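You operate a simulated robot arm through the tools that you are given. There is no shell and no other tool. Be economical: measure what you need, move in short steps, check, and stop when the job is done.

You are at the controls of a simulated two-armed robot. One attempt, no reset.

Task
Set the line gauge to 4 bar.
Fine: shut the outlet valve and open the bleed valve first; afterwards shut the bleed and open the outlet again.

It is judged by the outcome, as a careful person would: the job done as asked, and still so three seconds after it is handed in. It fails if anything else is knocked over, pushed out of place, dropped, spilled or broken.

Robot
Two 7-joint arms with two-finger parallel grippers on one trunk, on a base that drives. Base frame: it is fixed to the floor where the robot stands at the start and does not move with it; the origin is under the middle of the robot, x ahead of it, y to its left, z up. Lengths are in m, angles in degrees, forces in N, time in s.
The left shoulder is at the start at [0.05, 0.168, 1.032], the right one opposite. With the tool pointing down near the work surface each hand reaches from about 0.1 to 0.46 m from the robot's upright axis, wherever it stands, measured 20 degrees to its own side. Places, roughly: bleed valve [0.8, 0.4, 1.2]; change-over lever [0.7, 0.3, 1.1]; line gauge [0.8, 0.2, 1.4]; line outlet valve [0.7, 0, 1.3]; regulator knob [0.7, 0.2, 1.3]. Payload 1.57 kg a hand.
Tool frame (each hand has its own): the origin (TCP) lies between the finger pads and is the grasp point; the fingertips stand 0.03 m ahead of it; z points along the fingers, y is the line along which they close. Largest opening 0.08 m; finger width 0.017, thickness 0.012; the body of the gripper, 0.04 by 0.082 m, starts 0.08 m behind the TCP.
Orientation is told as [roll, pitch, yaw] about the base's x, y, z axes, in that order, counted from this pose: with the fingers straight down and closing along the base's y, the tool's x points along the base's -x, its y along +y and its z along -z.

Tools
- The arms move only by the tool servo_tool. It takes "left_increments", "right_increments" or both (then of equal length, played together; a hand with none holds still); each is a list that holds one entry, the list of rows, each a list of 7 numbers: the shift along the tool's x, y, z in mm, then the turn, a rotation vector about the tool's x, y, z in degrees, then the finger opening in mm, from 0 to 80. In form: [[[x, y, z, ax, ay, az, gripper], ...]]. A call has 1 to 12 rows; each row is the pose to reach, as a shift and turn from the pose commanded when the call began, along the tool's axes at that moment. Each row takes 0.2 s and may step no farther than 0.05 m and 8.6 degrees from the row before; otherwise, or with a gripper value out of range, the whole call is refused. A pose out of reach is approached as far as the arm can. The call stops where the force on the tool passes 90 N (or 10 N more than at its start, if that is more) or the arm is blocked; 0.2 s more then pass. The fingers move at their own pace (about 0.045 m/s each) and stop on an object; they squeeze with about 43 N. The grip force told is the motor's: it shows also when the fingers shut on nothing. Time passes only in rows, and 0.2 s behind the last, so rows that repeat a pose let the fingers close. It gives the time, the measured TCP pose, the force on the tool (base axes), the opening and the grip force at its end, in the units of the frame above (readings bear some noise), with the torque about the TCP (base axes, N m) and any sound that the robot's microphone picked up.
- Cameras (640 x 400 px; columns grow to the right, rows downward): "scene" is now at [0.131, 0.021, 1.2635]; the picture's right is [0.21, -0.98, 0.00], its down [-0.36, -0.08, -0.93] and it looks along [0.91, 0.20, -0.37] (base axes); focal length 265 px, centre (320, 200). "left" rides on the left gripper at [0.072, 0.007, -0.122] in its tool frame; the picture's right is [-0.09, 1.00, 0.00], its down [-0.84, -0.08, -0.54] and it looks along [-0.54, -0.05, 0.84] (tool axes); focal length 238 px, centre (320, 200). "right" rides on the right gripper at [0.072, -0.007, -0.122] in its tool frame; the picture's right is [0.09, 1.00, 0.00], its down [-0.84, 0.08, -0.54] and it looks along [-0.54, 0.05, 0.84] (tool axes); focal length 238 px, centre (320, 200). There is no depth. A picture from a camera that has moved, and an enlarged one, comes with that camera's place and axes in the base frame and with its lens.
- get_image(camera): a new picture of that camera. No time passes.
- lift_body(by): slides the trunk up (or, below 0, down) by that many m; the arms and the scene camera ride with it, the base frame stays. It gives what a move gives, with no picture.
- drive_base(legs): drives the robot by 1 to 6 legs, each [ahead, left, turn to the left] in m, m and degrees, along the robot's own axes; the way and the turn of a leg run together, so that a leg with both is an arc; at most 1.5 m and 180 degrees a leg. The arms and the cameras ride along, it lands a little off, and it stops where it bumps. It gives what a move gives.
- turn_head(pan, tilt): turns the head with the scene camera to pan (to the left, within 80 degrees either way) and tilt (down, from -29 to 69), counted from straight ahead of the robot. It gives what a move gives.
- zoom(camera, box): a new picture of the part [left, top, right, bottom] of that camera's present view, enlarged. No time passes.
- hand_in(): hands the job in; it is judged then, once.

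Go step by step. Nothing tells you exact positions but the pictures and the camera data: compare them with the known pose of the tool, close in by small moves and look again before you grip or let go. The budget is 120 turns and 92 pictures, counting those below and the enlarged ones. Unless the task says otherwise, let go and move clear before handing in, and close with one line.

The tools are called by a JSON object that holds its "api" and its "payload". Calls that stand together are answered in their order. servo_tool: Moves the arms, as the interface text tells. Its arguments: {"type":"object","properties":{"left_increments":{"type":"array","items":{"type":"array","items":{"type":"array","items":{"type":"number"}}}},"right_increments":{"type":"array","items":{"type":"array","items":{"type":"array","items":{"type":"number"}}}}},"required":[]} The other tools are called the same way: lift_body (by) slides the trunk up or down; drive_base (legs) drives the base; turn_head (pan, tilt) turns the head that bears the scene camera; get_image (camera) takes a picture; zoom (camera, box) takes an enlarged picture of a part of a camera's view; hand_in () hands the job in.

At the start:

```text
t: 0.0
left_ee_pos: [0.4266, 0.3757, 1.0003]
left_tcp_rot: [0.0, 0.0, 0.1]
left_wrist_force: [-0.5, -0.1, -0.4]
left_torque: [-0.01, -0.01, 0.04]
left_gripper_width: 0.0802
left_grip_force: 0.1
right_ee_pos: [0.4717, -0.0346, 1.0003]
right_tcp_rot: [0.0, 0.0, 0.1]
right_wrist_force: [0.2, -0.2, -0.3]
right_torque: [-0.01, 0.03, -0.01]
right_gripper_width: 0.0801
right_grip_force: 0.0
trunk travel left (down, up): [-0.2, 0.243]
robot x, y, heading: [-0.0027, -0.0017, 0.2]
head pan, tilt: [12.3, 21.5]
```

scene: 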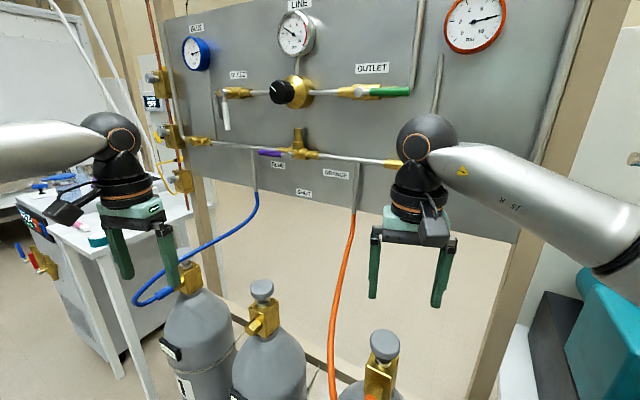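
right: 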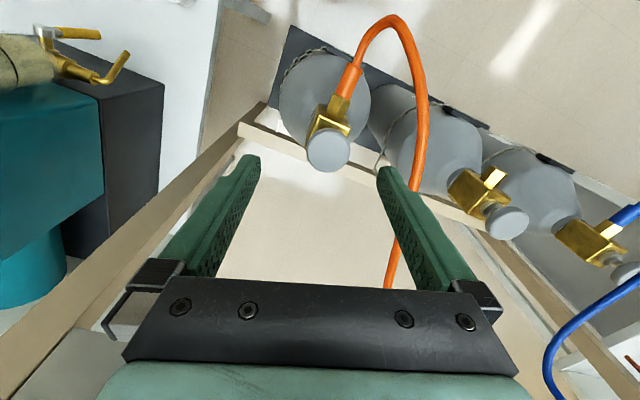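
left: 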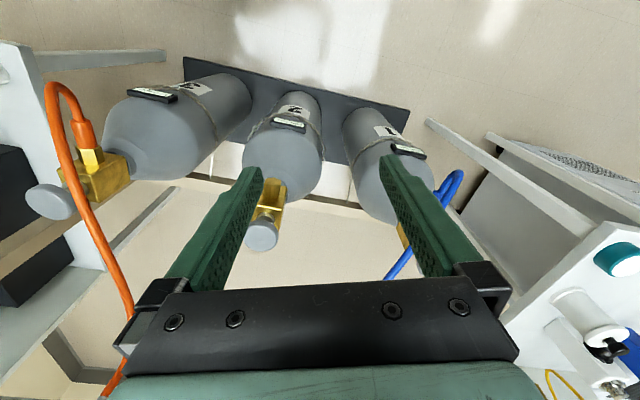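

I see a panel with gauges, a bleed valve with a white lever (pointing down), a regulator knob (black), an outlet valve with a green lever and a change-over with a purple lever. I'll zoom to read details.

{"api": "zoom", "payload": {"camera": "scene", "box": [170, 0, 330, 100]}}

{"api": "zoom", "payload": {"camera": "scene", "box": [200, 50, 440, 200]}}

```text
4.00 times, centred on (250, 50) of scene
camera zoom: at [0.131, 0.021, 1.2635], right [0.21, -0.98, 0.0], down [-0.36, -0.08, -0.93], along [0.91, 0.2, -0.37], focal length 1060 px, centre (600, 800)
```

zoom: 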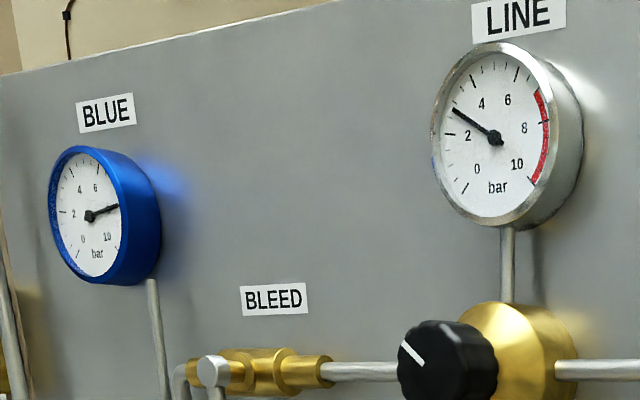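

```text
2.67 times, centred on (320, 125) of scene
camera zoom: at [0.131, 0.021, 1.2635], right [0.21, -0.98, 0.0], down [-0.36, -0.08, -0.93], along [0.91, 0.2, -0.37], focal length 706 px, centre (320, 400)
```

zoom: 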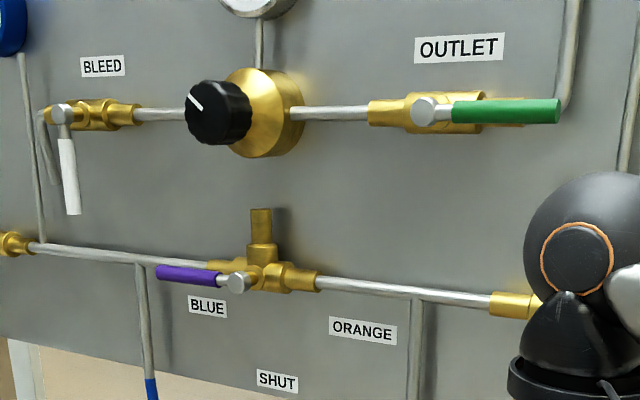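

Line gauge reads about 3 bar; outlet is open (lever along the pipe), bleed is shut (lever across). The panel faces me at about -16° heading. I'll raise the trunk and look left before re-positioning square to the panel.

{"api": "lift_body", "payload": {"by": 0.2}}

{"api": "turn_head", "payload": {"pan": 50, "tilt": 45}}

{"api": "get_image", "payload": {"camera": "scene"}}

```text
t: 2.2
left_ee_pos: [0.4274, 0.3751, 1.1991]
left_tcp_rot: [0.0, 0.1, 0.1]
left_wrist_force: [0.1, -0.2, 0.1]
left_torque: [-0.02, -0.02, 0.02]
left_gripper_width: 0.0801
left_grip_force: 0.1
right_ee_pos: [0.4715, -0.0359, 1.2003]
right_tcp_rot: [0.0, 0.0, 0.0]
right_wrist_force: [0.4, 0.5, 0.2]
right_torque: [-0.01, -0.02, -0.01]
right_gripper_width: 0.0801
right_grip_force: 0.1
trunk travel left (down, up): [-0.4, 0.043]
robot x, y, heading: [0.0001, 0.0032, 0.2]
head pan, tilt: [12.3, 21.5]
```

```text
t: 3.2
left_ee_pos: [0.428, 0.375, 1.1993]
left_tcp_rot: [0.1, 0.0, 0.1]
left_wrist_force: [-0.3, 0.1, -0.2]
left_torque: [0.05, 0.02, 0.01]
left_gripper_width: 0.0801
left_grip_force: 0.0
right_ee_pos: [0.4711, -0.0351, 1.1998]
right_tcp_rot: [-0.1, 0.0, 0.0]
right_wrist_force: [0.1, 0.5, -0.8]
right_torque: [0.01, -0.01, 0.03]
right_gripper_width: 0.0799
right_grip_force: 0.1
trunk travel left (down, up): [-0.4, 0.043]
robot x, y, heading: [0.0012, 0.0007, -0.3]
head pan, tilt: [50.0, 45.0]
```

```text
86 pictures are left
camera scene: at [0.0925, 0.0635, 1.4273], right [0.77, -0.64, 0.0], down [-0.45, -0.54, -0.71], along [0.46, 0.54, -0.71], focal length 265 px, centre (320, 200)
```

scene: 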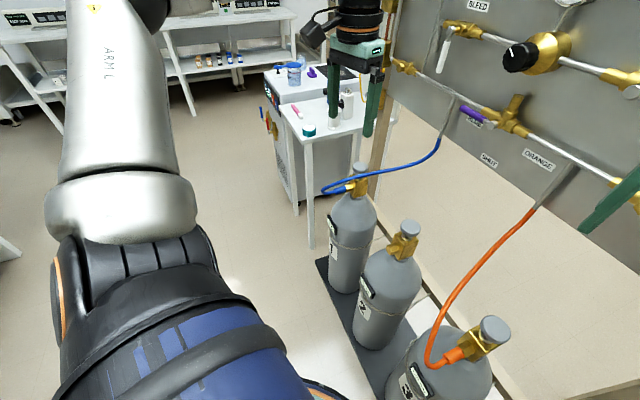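

The floor left of me is clear; the cylinder mat is about 0.4 m ahead. I'll turn to square with the panel and slide left parallel to it.

{"api": "drive_base", "payload": {"legs": [[0, 0, -16], [0, 0.33, 0]]}}

{"api": "turn_head", "payload": {"pan": 0, "tilt": 20}}

{"api": "get_image", "payload": {"camera": "scene"}}

```text
t: 7.6
left_ee_pos: [0.6047, 0.5539, 1.1998]
left_tcp_rot: [-0.1, 0.0, -15.9]
left_wrist_force: [0.6, -0.1, -0.1]
left_torque: [-0.02, -0.01, -0.05]
left_gripper_width: 0.0802
left_grip_force: 0.1
right_ee_pos: [0.5336, 0.1476, 1.2002]
right_tcp_rot: [0.1, 0.0, -16.1]
right_wrist_force: [1.7, -0.3, -0.4]
right_torque: [-0.01, -0.02, 0.01]
right_gripper_width: 0.08
right_grip_force: 0.1
trunk travel left (down, up): [-0.4, 0.043]
robot x, y, heading: [0.0925, 0.3137, -15.9]
head pan, tilt: [50.0, 45.0]
```

```text
t: 8.7
left_ee_pos: [0.6035, 0.5546, 1.2002]
left_tcp_rot: [0.1, 0.0, -15.9]
left_wrist_force: [-0.1, -0.9, -0.8]
left_torque: [0.02, 0.03, -0.01]
left_gripper_width: 0.0801
left_grip_force: 0.0
right_ee_pos: [0.5331, 0.147, 1.2008]
right_tcp_rot: [0.0, 0.1, -16.0]
right_wrist_force: [0.1, 0.1, 0.1]
right_torque: [-0.06, -0.03, 0.0]
right_gripper_width: 0.0804
right_grip_force: 0.2
trunk travel left (down, up): [-0.4, 0.043]
robot x, y, heading: [0.0858, 0.312, -16.0]
head pan, tilt: [0.0, 20.0]
```

```text
85 pictures are left
camera scene: at [0.2176, 0.2755, 1.4659], right [-0.27, -0.96, 0.0], down [-0.33, 0.09, -0.94], along [0.9, -0.26, -0.34], focal length 265 px, centre (320, 200)
```

scene: 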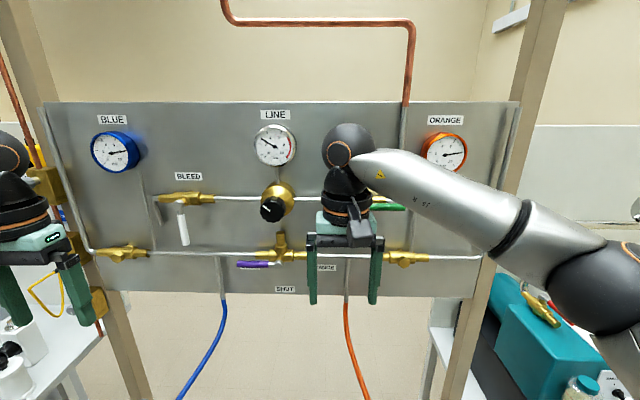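

Triangulating gives bleed pivot ≈(0.803,0.42,1.267), knob face ≈(0.717,0.232,1.268), outlet pivot ≈(0.685,0.066,1.268). I'll tip both hands to point at the panel, fingers closed, staying short of it.

{"api": "servo_tool", "payload": {"right_increments": [[[5, -9, -11, 0, -8.18, 0, 0], [10, -18, -22, 0, -16.36, 0, 0], [10, -27, -33, 0, -24.55, 0, 0], [10, -36, -44, 0, -32.73, 0, 0], [10, -45, -55, 0, -40.9, 0, 0], [10, -54, -66, 0, -49.1, 0, 0], [10, -63, -77, 0, -57.27, 0, 0], [10, -72, -88, 0, -65.45, 0, 0], [10, -81, -99, 0, -73.6, 0, 0], [10, -90, -110, 0, -81.8, 0, 0], [10, -100, -120, 0, -90, 0, 0]]], "left_increments": [[[5, 0, 0, 0, -8.18, 0, 0], [10, 0, 0, 0, -16.36, 0, 0], [15, 0, 0, 0, -24.55, 0, 0], [20, 0, 0, 0, -32.73, 0, 0], [25, 0, 0, 0, -40.9, 0, 0], [30, 0, 0, 0, -49.1, 0, 0], [30, 0, 0, 0, -57.27, 0, 0], [30, 0, 0, 0, -65.45, 0, 0], [30, 0, 0, 0, -73.6, 0, 0], [30, 0, 0, 0, -81.8, 0, 0], [30, 0, 0, 0, -90, 0, 0]]]}}

{"api": "get_image", "payload": {"camera": "scene"}}

{"api": "get_image", "payload": {"camera": "right"}}

```text
t: 11.1
left_ee_pos: [0.5899, 0.5707, 1.1995]
left_tcp_rot: [144.3, -89.9, -160.2]
left_wrist_force: [0.5, 0.0, -0.3]
left_torque: [0.04, 0.01, 0.0]
left_gripper_width: 0.0
left_grip_force: 21.4
left hand out of reach, approached as far as the arm can: row 9, 10, 11
right_ee_pos: [0.4946, 0.0532, 1.3205]
right_tcp_rot: [156.2, -89.9, -172.3]
right_wrist_force: [0.4, 0.2, 0.2]
right_torque: [0.0, 0.01, -0.01]
right_gripper_width: 0.0001
right_grip_force: 21.1
trunk travel left (down, up): [-0.4, 0.043]
robot x, y, heading: [0.0925, 0.3072, -16.3]
head pan, tilt: [0.0, 20.0]
```

```text
84 pictures are left
camera scene: at [0.2173, 0.2749, 1.466], right [-0.28, -0.96, 0.0], down [-0.33, 0.09, -0.94], along [0.9, -0.26, -0.34], focal length 265 px, centre (320, 200)
```

scene: 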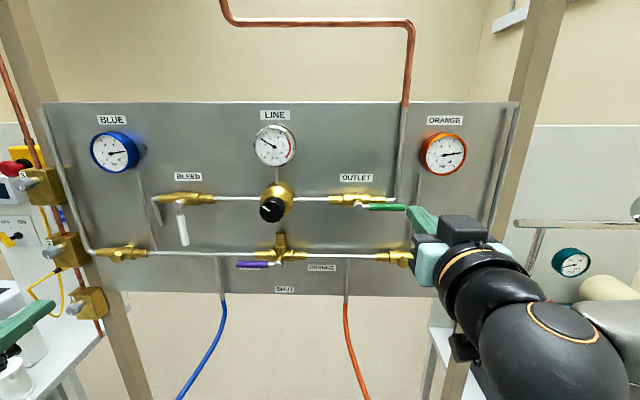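

```text
83 pictures are left
camera right: at [0.3759, 0.0804, 1.249], right [0.27, 0.96, -0.09], down [-0.5, 0.22, 0.84], along [0.82, -0.18, 0.54], focal length 238 px, centre (320, 200)
```

right: 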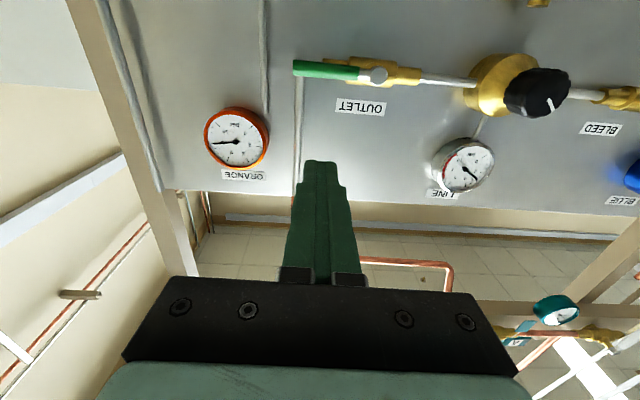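

The outlet pivot is at about (0.689,0.055,1.27), lever reaching 9 cm to the right. I'll bring the closed right fingers in above the lever.

{"api": "servo_tool", "payload": {"right_increments": [[[3, -4, 42, 0, 0, 0, 0], [6, -8, 84, 0, 0, 0, 0], [8, -12, 126, 0, 0, 0, 0], [10, -14, 162, 0, 0, 0, 0]]]}}

{"api": "zoom", "payload": {"camera": "scene", "box": [320, 150, 480, 250]}}

{"api": "get_image", "payload": {"camera": "right"}}

```text
t: 12.1
left_ee_pos: [0.59, 0.5721, 1.1983]
left_tcp_rot: [157.9, -89.9, -173.9]
left_wrist_force: [0.3, 0.5, -0.8]
left_torque: [-0.03, 0.0, 0.0]
left_gripper_width: 0.0
left_grip_force: 20.9
right_ee_pos: [0.6474, -0.0047, 1.3097]
right_tcp_rot: [-22.7, -89.9, 6.8]
right_wrist_force: [-0.8, 0.0, 0.6]
right_torque: [-0.04, -0.02, 0.0]
right_gripper_width: 0.0003
right_grip_force: 21.3
trunk travel left (down, up): [-0.4, 0.043]
robot x, y, heading: [0.0886, 0.3113, -15.9]
head pan, tilt: [0.0, 20.0]
```

```text
4.00 times, centred on (400, 200) of scene
camera zoom: at [0.2181, 0.2757, 1.4659], right [-0.28, -0.96, 0.0], down [-0.33, 0.09, -0.94], along [0.9, -0.26, -0.34], focal length 1060 px, centre (0, 200)
```

zoom: 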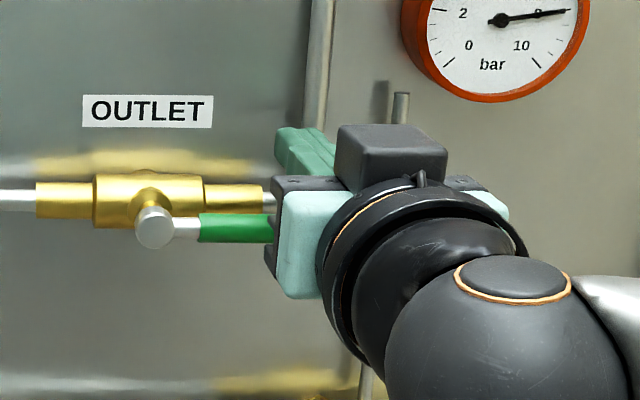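

```text
81 pictures are left
camera right: at [0.5276, 0.0224, 1.2381], right [0.27, 0.96, -0.09], down [-0.5, 0.22, 0.84], along [0.82, -0.18, 0.54], focal length 238 px, centre (320, 200)
```

right: 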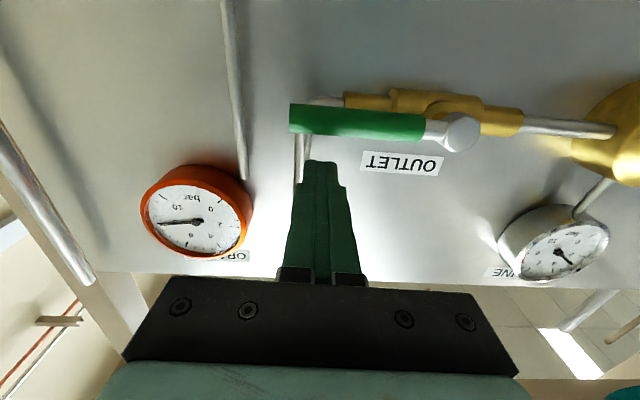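

The closed fingers are just above the lever at the right depth (lever at n≈0.62). I'll back off 8 mm and push the lever gently down through the first part of the arc, watching the force.

{"api": "servo_tool", "payload": {"right_increments": [[[5, 4, -8, 0, 0, 0, 0], [16, 8, -8, 0, 0, 0, 0], [24, 8, -8, 0, 0, 0, 0], [32, 7, -8, 0, 0, 0, 0], [40, 6.5, -8, 0, 0, 0, 0]]]}}

{"api": "zoom", "payload": {"camera": "scene", "box": [320, 150, 480, 250]}}

{"api": "get_image", "payload": {"camera": "right"}}

```text
t: 13.3
left_ee_pos: [0.5894, 0.5721, 1.1984]
left_tcp_rot: [158.2, -90.1, -174.1]
left_wrist_force: [0.1, 0.0, -0.6]
left_torque: [-0.02, 0.01, 0.0]
left_gripper_width: 0.0002
left_grip_force: 21.8
right_ee_pos: [0.6416, 0.0048, 1.2713]
right_tcp_rot: [20.6, -89.8, -36.6]
right_wrist_force: [-0.9, 0.0, 0.1]
right_torque: [-0.02, -0.01, -0.01]
right_gripper_width: 0.0
right_grip_force: 21.2
trunk travel left (down, up): [-0.4, 0.043]
robot x, y, heading: [0.0876, 0.3119, -16.1]
head pan, tilt: [0.0, 20.0]
```

```text
4.00 times, centred on (400, 200) of scene
camera zoom: at [0.2176, 0.2757, 1.4659], right [-0.28, -0.96, 0.0], down [-0.33, 0.09, -0.94], along [0.9, -0.26, -0.34], focal length 1060 px, centre (0, 200)
```

zoom: 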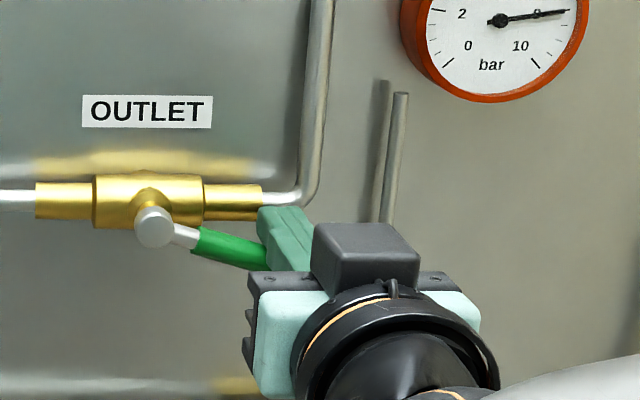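

```text
79 pictures are left
camera right: at [0.5217, 0.0322, 1.1993], right [0.27, 0.96, -0.09], down [-0.5, 0.22, 0.84], along [0.82, -0.18, 0.54], focal length 238 px, centre (320, 200)
```

right: 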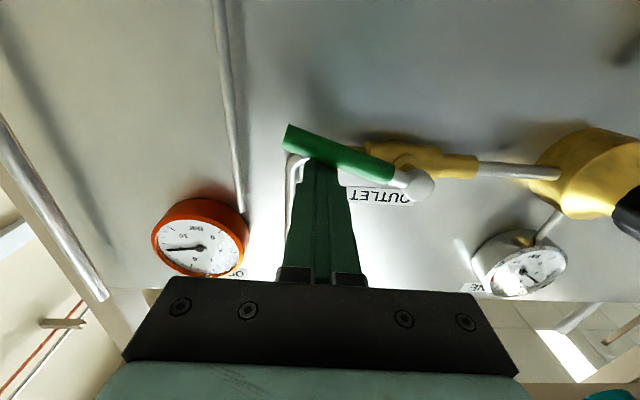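

The lever turns freely downward. Continuing the arc to about 80°.

{"api": "servo_tool", "payload": {"right_increments": [[[9, 0, 0, 0, 0, 0, 0], [17, 1, 0, 0, 0, 0, 0], [28, 5, 0, 0, 0, 0, 0], [38, 11, 0, 0, 0, 0, 0], [47, 18.4, 0, 0, 0, 0, 0], [55, 27, 0, 0, 0, 0, 0], [61, 37.5, 0, 0, 0, 0, 0]]]}}

{"api": "zoom", "payload": {"camera": "scene", "box": [320, 150, 480, 250]}}

```text
t: 14.9
left_ee_pos: [0.5908, 0.5713, 1.1981]
left_tcp_rot: [163.1, -90.0, -179.0]
left_wrist_force: [-0.9, 0.6, -0.1]
left_torque: [0.0, 0.03, 0.0]
left_gripper_width: 0.0002
left_grip_force: 21.2
right_ee_pos: [0.6529, 0.0412, 1.2089]
right_tcp_rot: [23.0, -89.9, -39.0]
right_wrist_force: [0.2, 0.4, 0.3]
right_torque: [-0.02, -0.04, -0.01]
right_gripper_width: 0.0
right_grip_force: 21.5
right hand out of reach, approached as far as the arm can: row 3, 4
trunk travel left (down, up): [-0.4, 0.043]
robot x, y, heading: [0.089, 0.3094, -15.8]
head pan, tilt: [0.0, 20.0]
```

```text
4.00 times, centred on (400, 200) of scene
camera zoom: at [0.2178, 0.2757, 1.4659], right [-0.28, -0.96, 0.0], down [-0.33, 0.09, -0.94], along [0.9, -0.26, -0.34], focal length 1060 px, centre (0, 200)
```

zoom: 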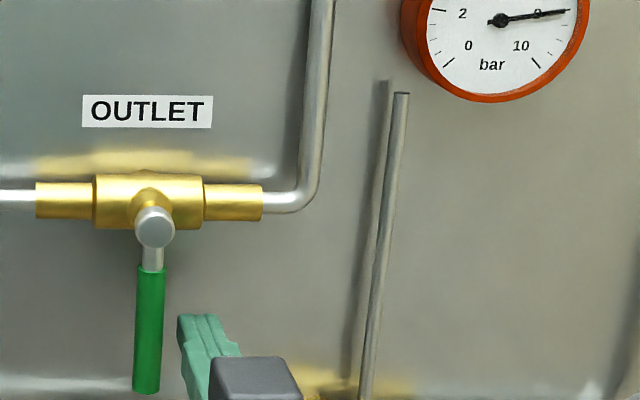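

The outlet lever now hangs vertical: shut. I'll pull the right hand back and look with the left camera at the bleed lever.

{"api": "servo_tool", "payload": {"right_increments": [[[0, -10, -40, 0, 0, 0, 0], [10, -25, -80, 0, 0, 0, 0], [30, -40, -120, 0, 0, 0, 0]]]}}

{"api": "get_image", "payload": {"camera": "left"}}

{"api": "zoom", "payload": {"camera": "scene", "box": [120, 100, 320, 250]}}

```text
t: 15.7
left_ee_pos: [0.5887, 0.5719, 1.1991]
left_tcp_rot: [160.1, -89.9, -176.1]
left_wrist_force: [0.9, -0.4, -0.3]
left_torque: [0.0, 0.01, 0.0]
left_gripper_width: 0.0
left_grip_force: 20.6
right_ee_pos: [0.5257, 0.0541, 1.1856]
right_tcp_rot: [-10.5, -90.0, -5.7]
right_wrist_force: [-0.1, 0.4, -0.7]
right_torque: [-0.01, -0.01, 0.01]
right_gripper_width: 0.0001
right_grip_force: 21.1
right hand out of reach, approached as far as the arm can: row 2, 3
trunk travel left (down, up): [-0.4, 0.043]
robot x, y, heading: [0.0907, 0.3131, -16.0]
head pan, tilt: [0.0, 20.0]
```

```text
77 pictures are left
camera left: at [0.4739, 0.6106, 1.1278], right [0.27, 0.96, 0.09], down [-0.54, 0.07, 0.84], along [0.79, -0.28, 0.54], focal length 238 px, centre (320, 200)
```

left: 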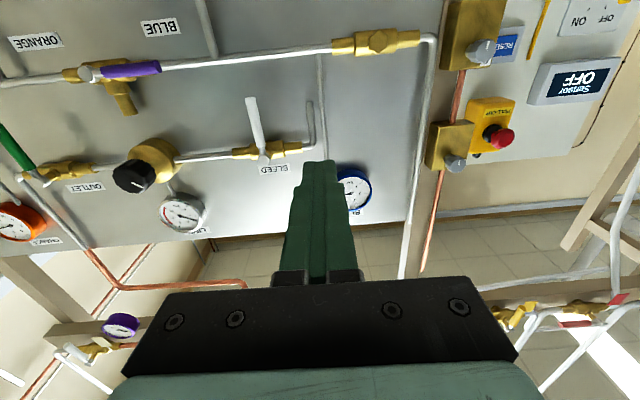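

```text
2.67 times, centred on (220, 175) of scene
camera zoom: at [0.2174, 0.2757, 1.466], right [-0.28, -0.96, 0.0], down [-0.33, 0.09, -0.94], along [0.9, -0.26, -0.34], focal length 706 px, centre (587, 267)
```

zoom: 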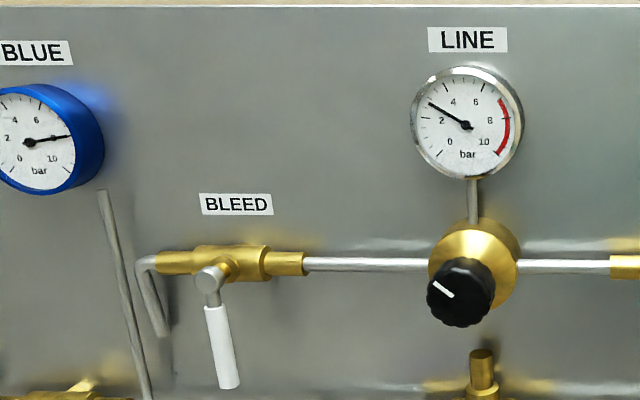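

Bleed pivot is at about (0.79,0.417,1.27), lever hanging to z≈1.18. I'll bring the closed left fingers in just to the left of this lever.

{"api": "servo_tool", "payload": {"left_increments": [[[-3, -25, 20, 0, 0, 0, 0], [-5, -50, 60, 0, 0, 0, 0], [-6, -58, 105, 0, 0, 0, 0], [-6, -58, 150, 0, 0, 0, 0], [-6, -58, 190, 0, 0, 0, 0]]]}}

{"api": "zoom", "payload": {"camera": "scene", "box": [120, 150, 280, 250]}}

{"api": "get_image", "payload": {"camera": "left"}}

```text
t: 16.9
left_ee_pos: [0.7561, 0.4627, 1.2042]
left_tcp_rot: [67.3, -89.9, -83.1]
left_wrist_force: [0.6, -0.2, 0.7]
left_torque: [-0.01, -0.01, 0.0]
left_gripper_width: 0.0001
left_grip_force: 20.8
right_ee_pos: [0.5274, 0.053, 1.1844]
right_tcp_rot: [0.2, -89.7, -16.4]
right_wrist_force: [-0.1, -0.3, -0.2]
right_torque: [0.0, -0.01, -0.01]
right_gripper_width: 0.0
right_grip_force: 20.6
trunk travel left (down, up): [-0.4, 0.043]
robot x, y, heading: [0.0891, 0.3111, -15.9]
head pan, tilt: [0.0, 20.0]
```

```text
4.00 times, centred on (200, 200) of scene
camera zoom: at [0.2181, 0.2752, 1.4658], right [-0.28, -0.96, 0.0], down [-0.33, 0.09, -0.94], along [0.9, -0.26, -0.34], focal length 1060 px, centre (800, 200)
```

zoom: 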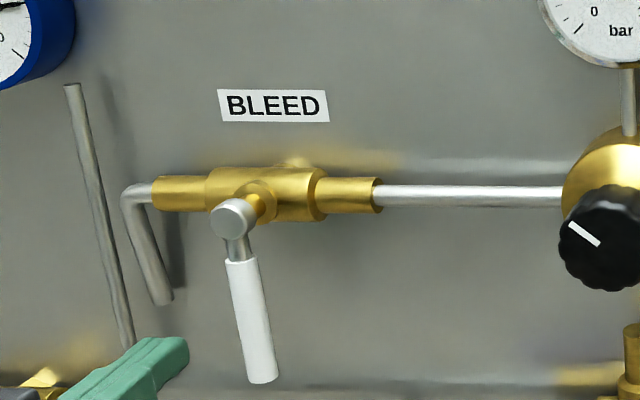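

```text
74 pictures are left
camera left: at [0.6401, 0.5025, 1.1328], right [0.27, 0.96, 0.09], down [-0.54, 0.07, 0.84], along [0.79, -0.28, 0.54], focal length 238 px, centre (320, 200)
```

left: 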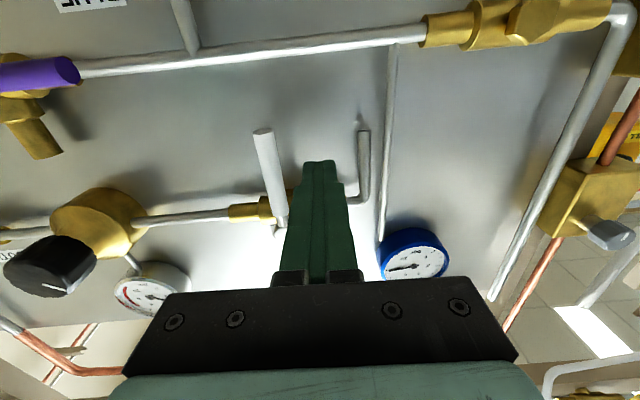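

Finger is to the left of the lever at the right height. I'll go in 32 mm and nudge the lever to the right to test its sense.

{"api": "servo_tool", "payload": {"left_increments": [[[0, 0, 32, 0, 0, 0, 0], [-4, -15, 31, 0, 0, 0, 0], [-2, -26, 31, 0, 0, 0, 0], [-1.5, -37, 30, 0, 0, 0, 0]]]}}

{"api": "zoom", "payload": {"camera": "scene", "box": [120, 150, 280, 250]}}

```text
t: 17.9
left_ee_pos: [0.7758, 0.4195, 1.2053]
left_tcp_rot: [68.7, -89.9, -84.4]
left_wrist_force: [-0.6, 0.5, -0.4]
left_torque: [-0.04, 0.0, 0.01]
left_gripper_width: 0.0
left_grip_force: 21.4
right_ee_pos: [0.5265, 0.0532, 1.1869]
right_tcp_rot: [7.9, -89.9, -24.1]
right_wrist_force: [0.6, -0.2, 0.1]
right_torque: [0.0, -0.01, 0.01]
right_gripper_width: 0.0
right_grip_force: 21.3
trunk travel left (down, up): [-0.4, 0.043]
robot x, y, heading: [0.0886, 0.3118, -16.1]
head pan, tilt: [0.0, 20.0]
```

```text
4.00 times, centred on (200, 200) of scene
camera zoom: at [0.2174, 0.275, 1.4659], right [-0.28, -0.96, 0.0], down [-0.33, 0.09, -0.94], along [0.9, -0.26, -0.34], focal length 1060 px, centre (800, 200)
```

zoom: 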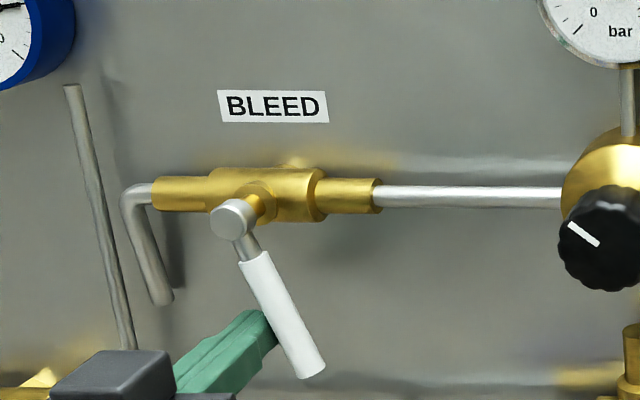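

It turns to the right. Continuing to horizontal.

{"api": "servo_tool", "payload": {"left_increments": [[[-1.8, -11.4, 0, 0, 0, 0, 0], [-5.5, -22, -1, 0, 0, 0, 0], [-10.8, -32, -1, 0, 0, 0, 0], [-18, -40.7, -1, 0, 0, 0, 0], [-26.4, -48, -2, 0, 0, 0, 0], [-36, -54, -2, 0, 0, 0, 0], [-42, -56.5, -2, 0, 0, 0, 0], [-47.5, -58, -2, 0, 0, 0, 0]]]}}

{"api": "zoom", "payload": {"camera": "scene", "box": [120, 100, 320, 250]}}

```text
t: 19.7
left_ee_pos: [0.7556, 0.3643, 1.2517]
left_tcp_rot: [130.3, -89.9, -146.1]
left_wrist_force: [1.3, 0.5, 0.2]
left_torque: [0.0, -0.01, 0.01]
left_gripper_width: 0.0
left_grip_force: 21.1
right_ee_pos: [0.5258, 0.0534, 1.1845]
right_tcp_rot: [-1.7, -90.0, -14.5]
right_wrist_force: [0.5, 0.3, 0.7]
right_torque: [0.01, 0.0, 0.02]
right_gripper_width: 0.0
right_grip_force: 21.3
trunk travel left (down, up): [-0.4, 0.043]
robot x, y, heading: [0.092, 0.3129, -16.0]
head pan, tilt: [0.0, 20.0]
```

```text
2.67 times, centred on (220, 175) of scene
camera zoom: at [0.2176, 0.2754, 1.4659], right [-0.28, -0.96, 0.0], down [-0.33, 0.09, -0.94], along [0.9, -0.26, -0.34], focal length 706 px, centre (587, 267)
```

zoom: 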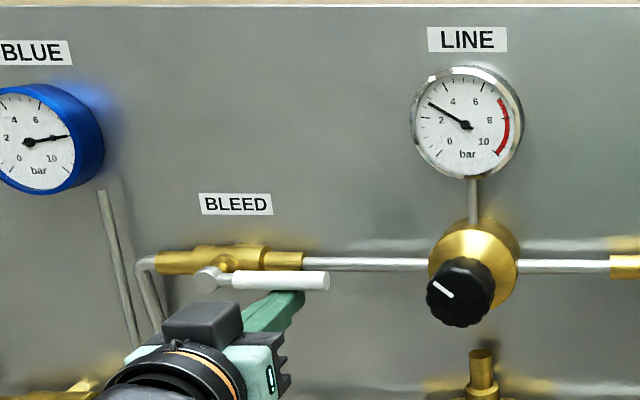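

Bleed lever is horizontal: open; the line gauge still shows ~3. I'll back the left hand out, open it, and set it before the regulator knob; the right hand moves aside.

{"api": "servo_tool", "payload": {"left_increments": [[[3, 0, -35, 0, 0, 0, 0], [4, 0, -78, 0, 0, 0, 0], [-5, -45, -78, 1, 0, 0, 40], [-12, -90, -78, 2, 0, 0, 80], [-16, -134, -78, 2.4, 0, 0, 80], [-16, -134, -78, 2.4, 0, 0, 80]]], "right_increments": [[[0, -20, 0, 0, 0, 0, 0], [0, -40, 0, 0, 0, 0, 0], [0, -60, 0, 0, 0, 0, 0], [0, -80, 0, 0, 0, 0, 0], [0, -80, 0, 0, 0, 0, 0], [0, -80, 0, 0, 0, 0, 0]]]}}

{"api": "get_image", "payload": {"camera": "scene"}}

{"api": "get_image", "payload": {"camera": "left"}}

```text
t: 21.1
left_ee_pos: [0.6507, 0.2655, 1.2665]
left_tcp_rot: [104.0, -89.3, -121.9]
left_wrist_force: [-0.7, 0.5, -0.8]
left_torque: [0.01, 0.01, -0.03]
left_gripper_width: 0.08
left_grip_force: 0.0
right_ee_pos: [0.5084, 0.041, 1.212]
right_tcp_rot: [-13.8, -89.8, -2.4]
right_wrist_force: [0.0, 0.7, 0.4]
right_torque: [0.0, -0.01, -0.02]
right_gripper_width: 0.0
right_grip_force: 21.5
right hand out of reach, approached as far as the arm can: row 1, 2, 3, 4, 5, 6
trunk travel left (down, up): [-0.4, 0.043]
robot x, y, heading: [0.0857, 0.3094, -16.1]
head pan, tilt: [0.0, 20.0]
```

```text
71 pictures are left
camera scene: at [0.2178, 0.276, 1.4659], right [-0.28, -0.96, 0.0], down [-0.33, 0.09, -0.94], along [0.9, -0.26, -0.34], focal length 265 px, centre (320, 200)
```

scene: 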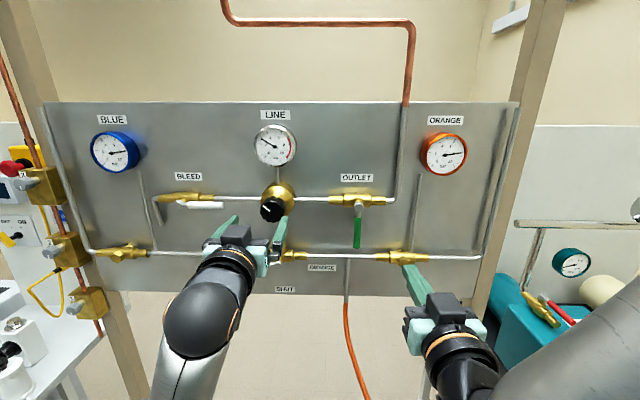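

```text
70 pictures are left
camera left: at [0.5362, 0.3092, 1.195], right [0.3, 0.95, 0.1], down [-0.54, 0.08, 0.83], along [0.78, -0.31, 0.54], focal length 238 px, centre (320, 200)
```

left: 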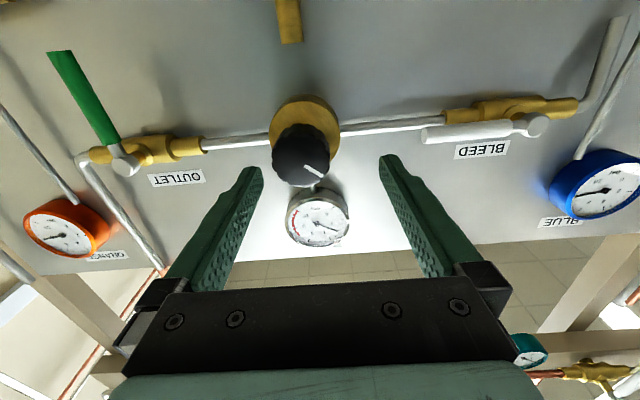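

Both levers are as wanted. Knob face ≈(0.702,0.232,1.272); I'll align and slide the open fingers over it.

{"api": "servo_tool", "payload": {"left_increments": [[[-4.5, -15, 0, 0, 0, 0, 80], [-4.5, -15, 25, 0, 0, 0, 80], [-4.5, -15, 35, 0, 0, 0, 80]]]}}

{"api": "get_image", "payload": {"camera": "left"}}

{"api": "zoom", "payload": {"camera": "scene", "box": [200, 110, 360, 260]}}

```text
t: 21.9
left_ee_pos: [0.6827, 0.2438, 1.2727]
left_tcp_rot: [105.9, -88.1, -122.9]
left_wrist_force: [0.3, -0.1, 1.0]
left_torque: [0.01, 0.06, 0.0]
left_gripper_width: 0.0799
left_grip_force: 0.2
right_ee_pos: [0.5068, 0.0396, 1.2119]
right_tcp_rot: [-0.9, -89.9, -15.2]
right_wrist_force: [0.6, 0.1, 0.2]
right_torque: [0.03, -0.02, -0.06]
right_gripper_width: 0.0
right_grip_force: 21.3
trunk travel left (down, up): [-0.4, 0.043]
robot x, y, heading: [0.0904, 0.3114, -15.7]
head pan, tilt: [0.0, 20.0]
```

```text
69 pictures are left
camera left: at [0.5697, 0.2868, 1.2012], right [0.28, 0.95, 0.13], down [-0.56, 0.06, 0.83], along [0.78, -0.31, 0.55], focal length 238 px, centre (320, 200)
```

left: 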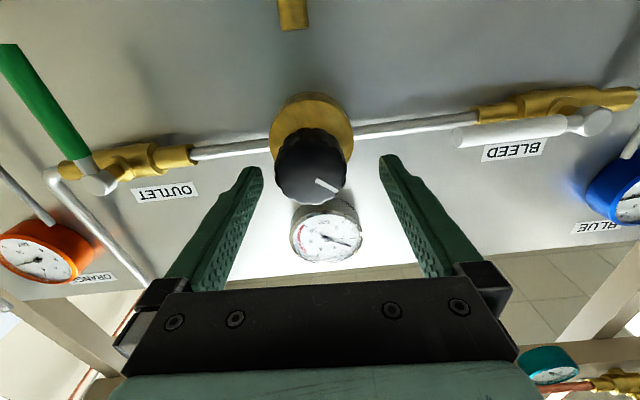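

```text
2.67 times, centred on (280, 185) of scene
camera zoom: at [0.2175, 0.2755, 1.4659], right [-0.28, -0.96, 0.0], down [-0.33, 0.09, -0.94], along [0.9, -0.26, -0.34], focal length 706 px, centre (427, 240)
```

zoom: 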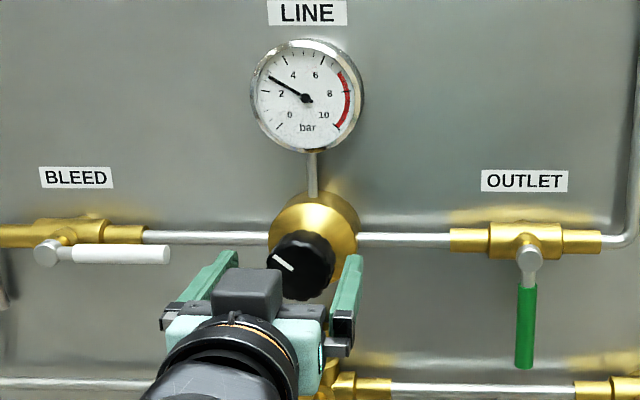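

Knob lies between the fingertips, about 6 mm right of centre. I'll shift, go in 15 mm and close on it.

{"api": "servo_tool", "payload": {"left_increments": [[[0, -6, 0, 0, 0, 0, 80], [0, -6, 15, 0, 0, 0, 80], [0, -6, 15, 0, 0, 0, 50], [0, -6, 15, 0, 0, 0, 40], [0, -6, 15, 0, 0, 0, 40]]]}}

{"api": "get_image", "payload": {"camera": "left"}}

{"api": "zoom", "payload": {"camera": "scene", "box": [200, 110, 360, 260]}}

```text
t: 23.1
left_ee_pos: [0.6932, 0.2354, 1.2796]
left_tcp_rot: [136.3, -88.6, -153.0]
left_wrist_force: [4.8, 13.9, -0.5]
left_torque: [0.12, -0.1, -0.15]
left_gripper_width: 0.0477
left_grip_force: 19.3
right_ee_pos: [0.5072, 0.0419, 1.2122]
right_tcp_rot: [-44.6, -89.8, 28.5]
right_wrist_force: [0.3, -0.8, 0.0]
right_torque: [0.0, 0.03, -0.01]
right_gripper_width: 0.0
right_grip_force: 21.5
trunk travel left (down, up): [-0.4, 0.043]
robot x, y, heading: [0.0888, 0.3102, -15.6]
head pan, tilt: [0.0, 20.0]
```

```text
67 pictures are left
camera left: at [0.5801, 0.2767, 1.2069], right [0.29, 0.95, 0.11], down [-0.56, 0.07, 0.83], along [0.78, -0.3, 0.55], focal length 238 px, centre (320, 200)
```

left: 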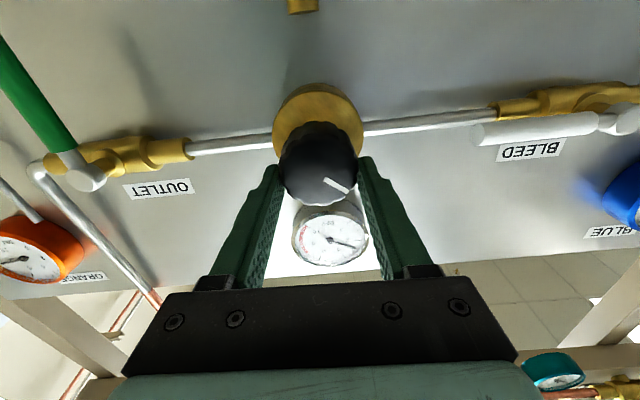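

```text
2.67 times, centred on (280, 185) of scene
camera zoom: at [0.2185, 0.2782, 1.4659], right [-0.27, -0.96, 0.0], down [-0.33, 0.09, -0.94], along [0.9, -0.26, -0.34], focal length 706 px, centre (427, 240)
```

zoom: 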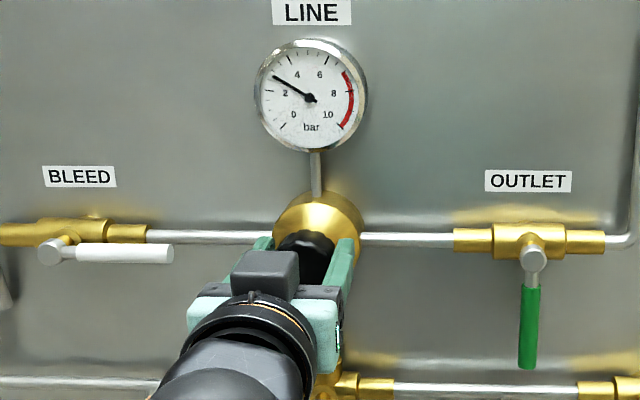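

Grip is made but ~7 mm high and with a small side load; I'll reopen, centre it and grip again.

{"api": "servo_tool", "payload": {"left_increments": [[[0, 0, 0, 0, 0, 0, 70], [0, 2, 0, 0, 0, 0, 70], [7, 4, 0, 0, 0, 0, 70], [7, 4, 0, 0, 0, 0, 45], [7, 4, 0, 0, 0, 0, 40], [7, 4, 0, 0, 0, 0, 40]]]}}

{"api": "get_image", "payload": {"camera": "left"}}

```text
t: 24.5
left_ee_pos: [0.6912, 0.2354, 1.2882]
left_tcp_rot: [158.2, -87.0, -175.4]
left_wrist_force: [2.7, 4.1, -0.3]
left_torque: [0.04, -0.23, 0.1]
left_gripper_width: 0.0436
left_grip_force: 21.2
right_ee_pos: [0.5076, 0.0411, 1.2125]
right_tcp_rot: [-18.7, -89.8, 2.5]
right_wrist_force: [0.1, 0.3, -0.2]
right_torque: [-0.02, -0.02, 0.0]
right_gripper_width: 0.0002
right_grip_force: 21.1
trunk travel left (down, up): [-0.4, 0.043]
robot x, y, heading: [0.0899, 0.3108, -15.9]
head pan, tilt: [0.0, 20.0]
```

```text
65 pictures are left
camera left: at [0.5806, 0.2773, 1.2115], right [0.29, 0.95, 0.11], down [-0.58, 0.08, 0.81], along [0.76, -0.3, 0.58], focal length 238 px, centre (320, 200)
```

left: 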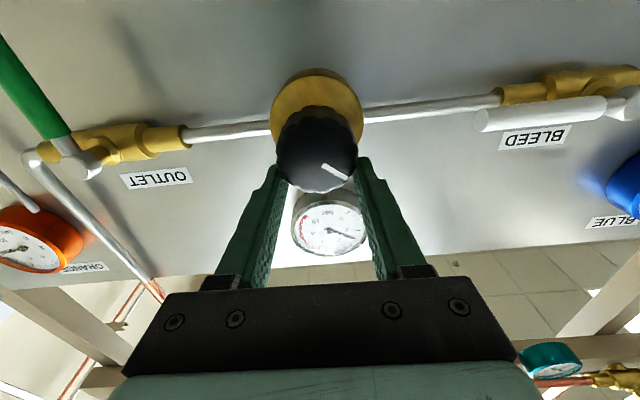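

The hand was squeezed upward, so the grip is still above centre. I'll open and check the free position.

{"api": "servo_tool", "payload": {"left_increments": [[[0, 0, 0, 0, 0, 0, 80], [0, 0, 0, 0, 0, 0, 80], [0, 0, 0, 0, 0, 0, 80]]]}}

{"api": "get_image", "payload": {"camera": "left"}}

{"api": "zoom", "payload": {"camera": "scene", "box": [230, 150, 330, 250]}}

```text
t: 25.3
left_ee_pos: [0.6904, 0.2339, 1.2891]
left_tcp_rot: [158.1, -87.1, -175.6]
left_wrist_force: [0.7, 0.4, 0.6]
left_torque: [-0.03, 0.0, 0.0]
left_gripper_width: 0.0798
left_grip_force: 0.1
right_ee_pos: [0.5087, 0.0395, 1.2123]
right_tcp_rot: [-3.2, -89.9, -12.9]
right_wrist_force: [0.4, 0.6, -0.2]
right_torque: [-0.01, 0.01, 0.03]
right_gripper_width: 0.0002
right_grip_force: 21.4
trunk travel left (down, up): [-0.4, 0.043]
robot x, y, heading: [0.0869, 0.3114, -15.8]
head pan, tilt: [0.0, 20.0]
```

```text
64 pictures are left
camera left: at [0.5798, 0.2757, 1.2119], right [0.29, 0.95, 0.11], down [-0.58, 0.09, 0.81], along [0.76, -0.3, 0.58], focal length 238 px, centre (320, 200)
```

left: 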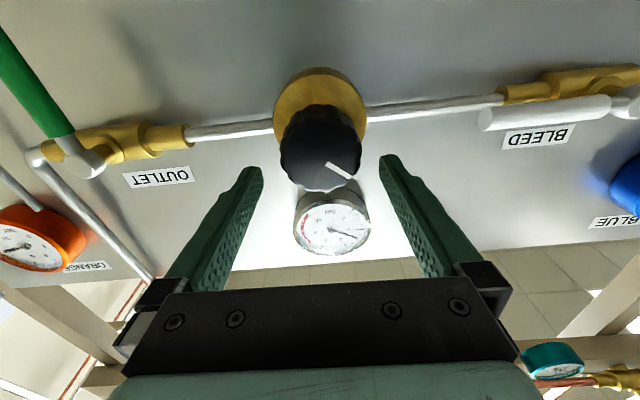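

```text
4.00 times, centred on (280, 200) of scene
camera zoom: at [0.2176, 0.2755, 1.4659], right [-0.28, -0.96, 0.0], down [-0.33, 0.09, -0.94], along [0.9, -0.26, -0.34], focal length 1060 px, centre (480, 200)
```

zoom: 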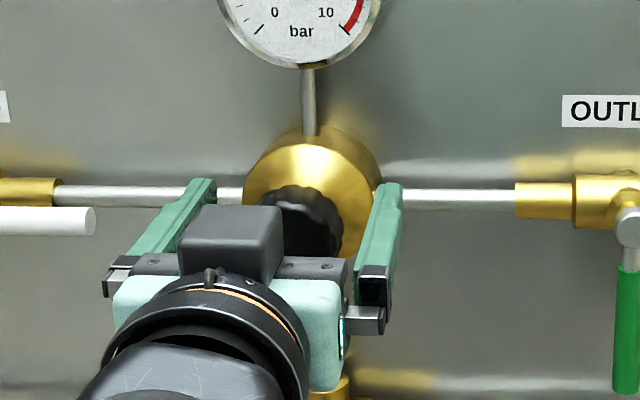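

Free hand sits at z 1.289 tilted 3° up while the knob axis is at ~1.272. I'll level and lower it 17 mm with fingers open, then verify.

{"api": "servo_tool", "payload": {"left_increments": [[[6, 0, 0, 0, 1, 0, 80], [12, 0, 0, 0, 2, 0, 80], [17, 0, 0, 0, 3, 0, 80], [17, 0, 0, 0, 3, 0, 80]]]}}

{"api": "get_image", "payload": {"camera": "left"}}

```text
t: 26.5
left_ee_pos: [0.6937, 0.239, 1.2847]
left_tcp_rot: [122.1, -87.5, -138.7]
left_wrist_force: [0.0, -0.6, 0.9]
left_torque: [0.03, -0.02, 0.0]
left_gripper_width: 0.0799
left_grip_force: 0.1
right_ee_pos: [0.5074, 0.0402, 1.2114]
right_tcp_rot: [-10.8, -89.9, -5.5]
right_wrist_force: [0.0, 0.6, -0.1]
right_torque: [0.01, 0.01, 0.02]
right_gripper_width: 0.0
right_grip_force: 21.1
trunk travel left (down, up): [-0.4, 0.043]
robot x, y, heading: [0.0895, 0.3088, -15.9]
head pan, tilt: [0.0, 20.0]
stopped in row 4 (left hand): the arm was blocked; the commanded pose is now the measured one
```

```text
62 pictures are left
camera left: at [0.5812, 0.2821, 1.2111], right [0.28, 0.95, 0.13], down [-0.57, 0.06, 0.82], along [0.77, -0.3, 0.56], focal length 238 px, centre (320, 200)
```

left: 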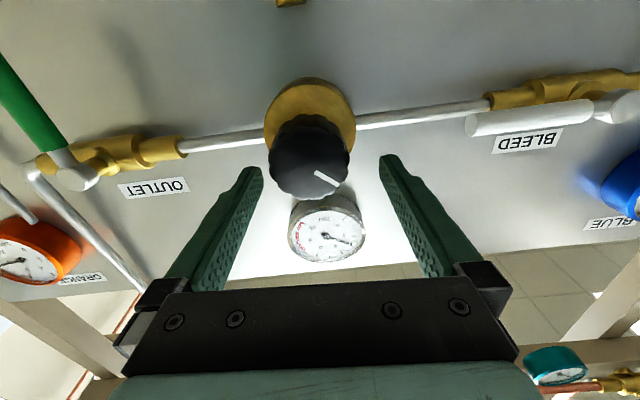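

The arm is blocked with no force at the tool, so some link touches something or a joint is at its limit. I'll look at the arm.

{"api": "turn_head", "payload": {"pan": 20, "tilt": 60}}

{"api": "get_image", "payload": {"camera": "scene"}}

```text
t: 27.6
left_ee_pos: [0.6928, 0.2395, 1.2837]
left_tcp_rot: [121.3, -87.6, -137.9]
left_wrist_force: [0.9, -0.3, 0.2]
left_torque: [-0.01, -0.04, 0.01]
left_gripper_width: 0.0799
left_grip_force: 0.0
right_ee_pos: [0.5073, 0.0407, 1.2127]
right_tcp_rot: [-3.0, -90.0, -13.0]
right_wrist_force: [0.1, 0.2, -0.7]
right_torque: [0.01, 0.01, -0.02]
right_gripper_width: 0.0001
right_grip_force: 21.0
trunk travel left (down, up): [-0.4, 0.043]
robot x, y, heading: [0.0902, 0.3103, -15.9]
head pan, tilt: [20.0, 60.0]
```

```text
61 pictures are left
camera scene: at [0.1946, 0.3058, 1.4078], right [0.07, -1.0, 0.0], down [-0.86, -0.06, -0.5], along [0.5, 0.04, -0.87], focal length 265 px, centre (320, 200)
```

scene: 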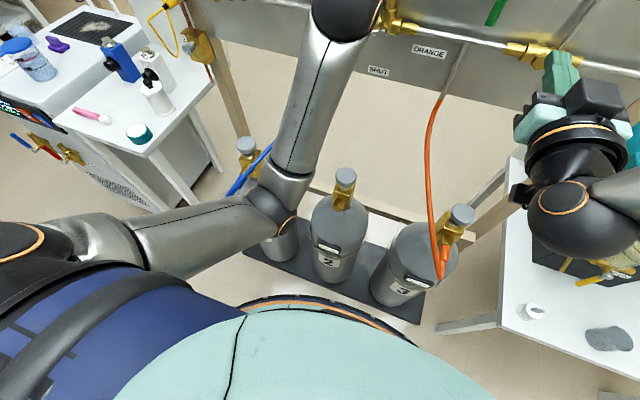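

Elbow is strongly folded; more distance and less cross-body reach should free it. I'll withdraw the hand, then back the base up 0.10 m and 0.07 m right, squaring up by 2.4°.

{"api": "servo_tool", "payload": {"left_increments": [[[0, 0, -30, 0, 0, 0, 80], [0, 0, -60, 0, 0, 0, 80], [0, 0, -80, 0, 0, 0, 80]]]}}

{"api": "drive_base", "payload": {"legs": [[-0.1, 0, 0], [0, -0.07, -2.4]]}}

{"api": "turn_head", "payload": {"pan": 0, "tilt": 20}}

{"api": "get_image", "payload": {"camera": "scene"}}

{"api": "get_image", "payload": {"camera": "left"}}

```text
t: 28.4
left_ee_pos: [0.6156, 0.2748, 1.3507]
left_tcp_rot: [155.9, -78.7, -170.2]
left_wrist_force: [0.9, 0.3, 0.3]
left_torque: [0.01, -0.01, -0.02]
left_gripper_width: 0.0798
left_grip_force: 0.1
right_ee_pos: [0.5074, 0.0396, 1.2113]
right_tcp_rot: [-11.3, -89.8, -4.8]
right_wrist_force: [-0.2, -0.2, -0.8]
right_torque: [0.02, 0.01, -0.02]
right_gripper_width: 0.0001
right_grip_force: 21.2
trunk travel left (down, up): [-0.4, 0.043]
robot x, y, heading: [0.0858, 0.3102, -15.9]
head pan, tilt: [20.0, 60.0]
stopped in row 3 (left hand): the arm was blocked; the commanded pose is now the measured one
```

```text
t: 30.5
left_ee_pos: [0.4962, 0.2119, 1.3504]
left_tcp_rot: [155.8, -78.8, -172.7]
left_wrist_force: [0.1, -0.5, -0.6]
left_torque: [0.05, 0.03, 0.0]
left_gripper_width: 0.0801
left_grip_force: 0.1
right_ee_pos: [0.3789, -0.0179, 1.2104]
right_tcp_rot: [11.7, -89.9, -30.3]
right_wrist_force: [-0.2, 0.4, -0.2]
right_torque: [0.0, -0.02, 0.02]
right_gripper_width: 0.0
right_grip_force: 21.4
trunk travel left (down, up): [-0.4, 0.043]
robot x, y, heading: [-0.023, 0.2702, -18.5]
head pan, tilt: [20.0, 60.0]
```

```text
t: 31.5
left_ee_pos: [0.496, 0.2133, 1.3495]
left_tcp_rot: [156.1, -78.7, -172.9]
left_wrist_force: [0.0, -0.7, 0.4]
left_torque: [0.02, -0.04, 0.0]
left_gripper_width: 0.0802
left_grip_force: 0.1
right_ee_pos: [0.3786, -0.0178, 1.2103]
right_tcp_rot: [-2.7, -89.9, -16.0]
right_wrist_force: [-0.3, -0.5, -0.1]
right_torque: [0.02, -0.01, 0.0]
right_gripper_width: 0.0
right_grip_force: 21.4
trunk travel left (down, up): [-0.4, 0.043]
robot x, y, heading: [-0.0274, 0.2715, -18.4]
head pan, tilt: [0.0, 20.0]
```

```text
60 pictures are left
camera scene: at [0.0988, 0.2304, 1.4659], right [-0.32, -0.95, 0.0], down [-0.33, 0.11, -0.94], along [0.89, -0.3, -0.34], focal length 265 px, centre (320, 200)
```

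scene: 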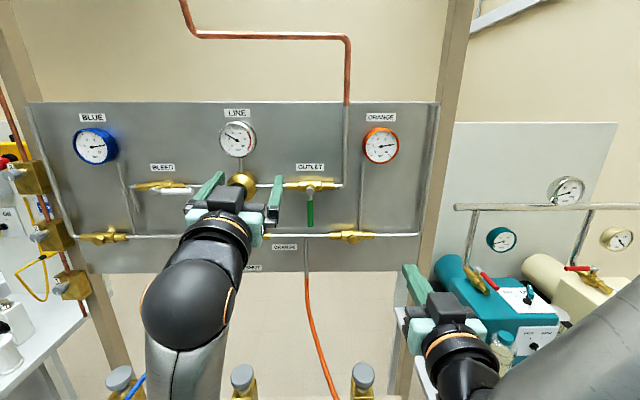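

```text
59 pictures are left
camera left: at [0.3976, 0.2558, 1.2598], right [0.26, 0.95, 0.17], down [-0.69, 0.06, 0.72], along [0.67, -0.31, 0.68], focal length 238 px, centre (320, 200)
```

left: 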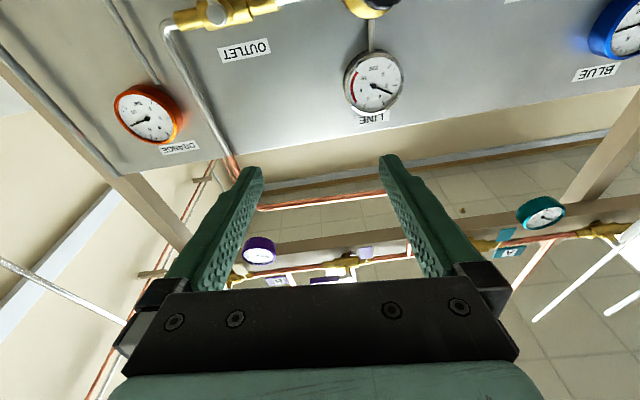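

The blocked arm left the hand tilted 10° up at z 1.35. With more room now, I'll level the hand and bring it in front of the knob, still 5+ cm short of it.

{"api": "servo_tool", "payload": {"left_increments": [[[27, 18, 5, 0.25, 2.6, -1.2, 80], [54, 36, 25, 0.5, 5.2, -2.4, 80], [81, 54, 50, 0.75, 7.9, -3.5, 80], [107, 72, 75, 1, 10.5, -4.7, 80], [107, 72, 80, 1, 10.5, -4.7, 80]]]}}

{"api": "get_image", "payload": {"camera": "left"}}

{"api": "zoom", "payload": {"camera": "scene", "box": [140, 90, 340, 250]}}

```text
t: 32.7
left_ee_pos: [0.6156, 0.2597, 1.2639]
left_tcp_rot: [-1.5, -89.5, -16.5]
left_wrist_force: [-0.4, -0.1, -0.1]
left_torque: [-0.01, 0.02, 0.03]
left_gripper_width: 0.0802
left_grip_force: 0.1
right_ee_pos: [0.3781, -0.0173, 1.2115]
right_tcp_rot: [3.3, -89.9, -22.0]
right_wrist_force: [-0.6, -0.4, -0.2]
right_torque: [0.05, 0.01, -0.01]
right_gripper_width: 0.0
right_grip_force: 21.4
trunk travel left (down, up): [-0.4, 0.043]
robot x, y, heading: [-0.0259, 0.2726, -18.5]
head pan, tilt: [0.0, 20.0]
```

```text
58 pictures are left
camera left: at [0.5009, 0.3031, 1.1933], right [0.31, 0.95, 0.09], down [-0.53, 0.09, 0.84], along [0.79, -0.31, 0.53], focal length 238 px, centre (320, 200)
```

left: 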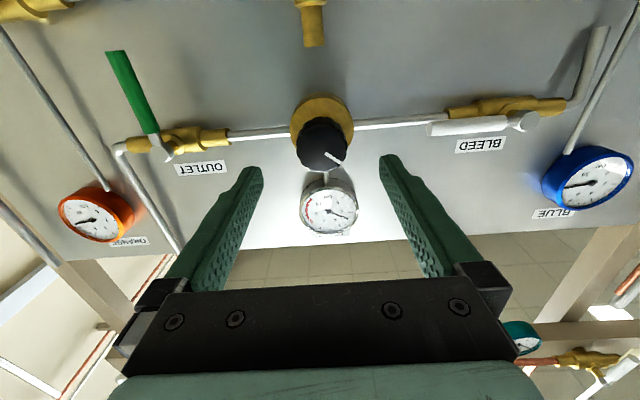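

```text
2.50 times, centred on (240, 170) of scene
camera zoom: at [0.0986, 0.2301, 1.466], right [-0.32, -0.95, 0.0], down [-0.32, 0.11, -0.94], along [0.89, -0.3, -0.34], focal length 662 px, centre (520, 275)
```

zoom: 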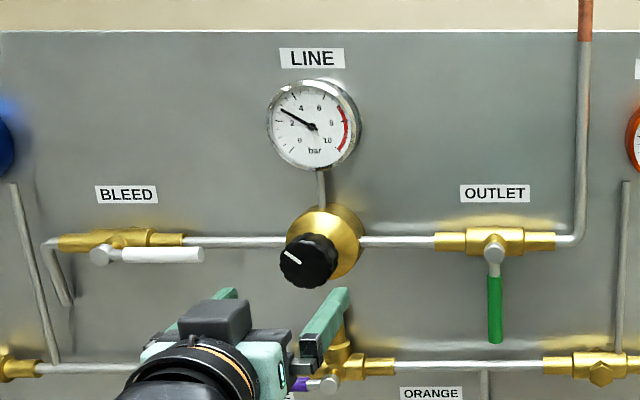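

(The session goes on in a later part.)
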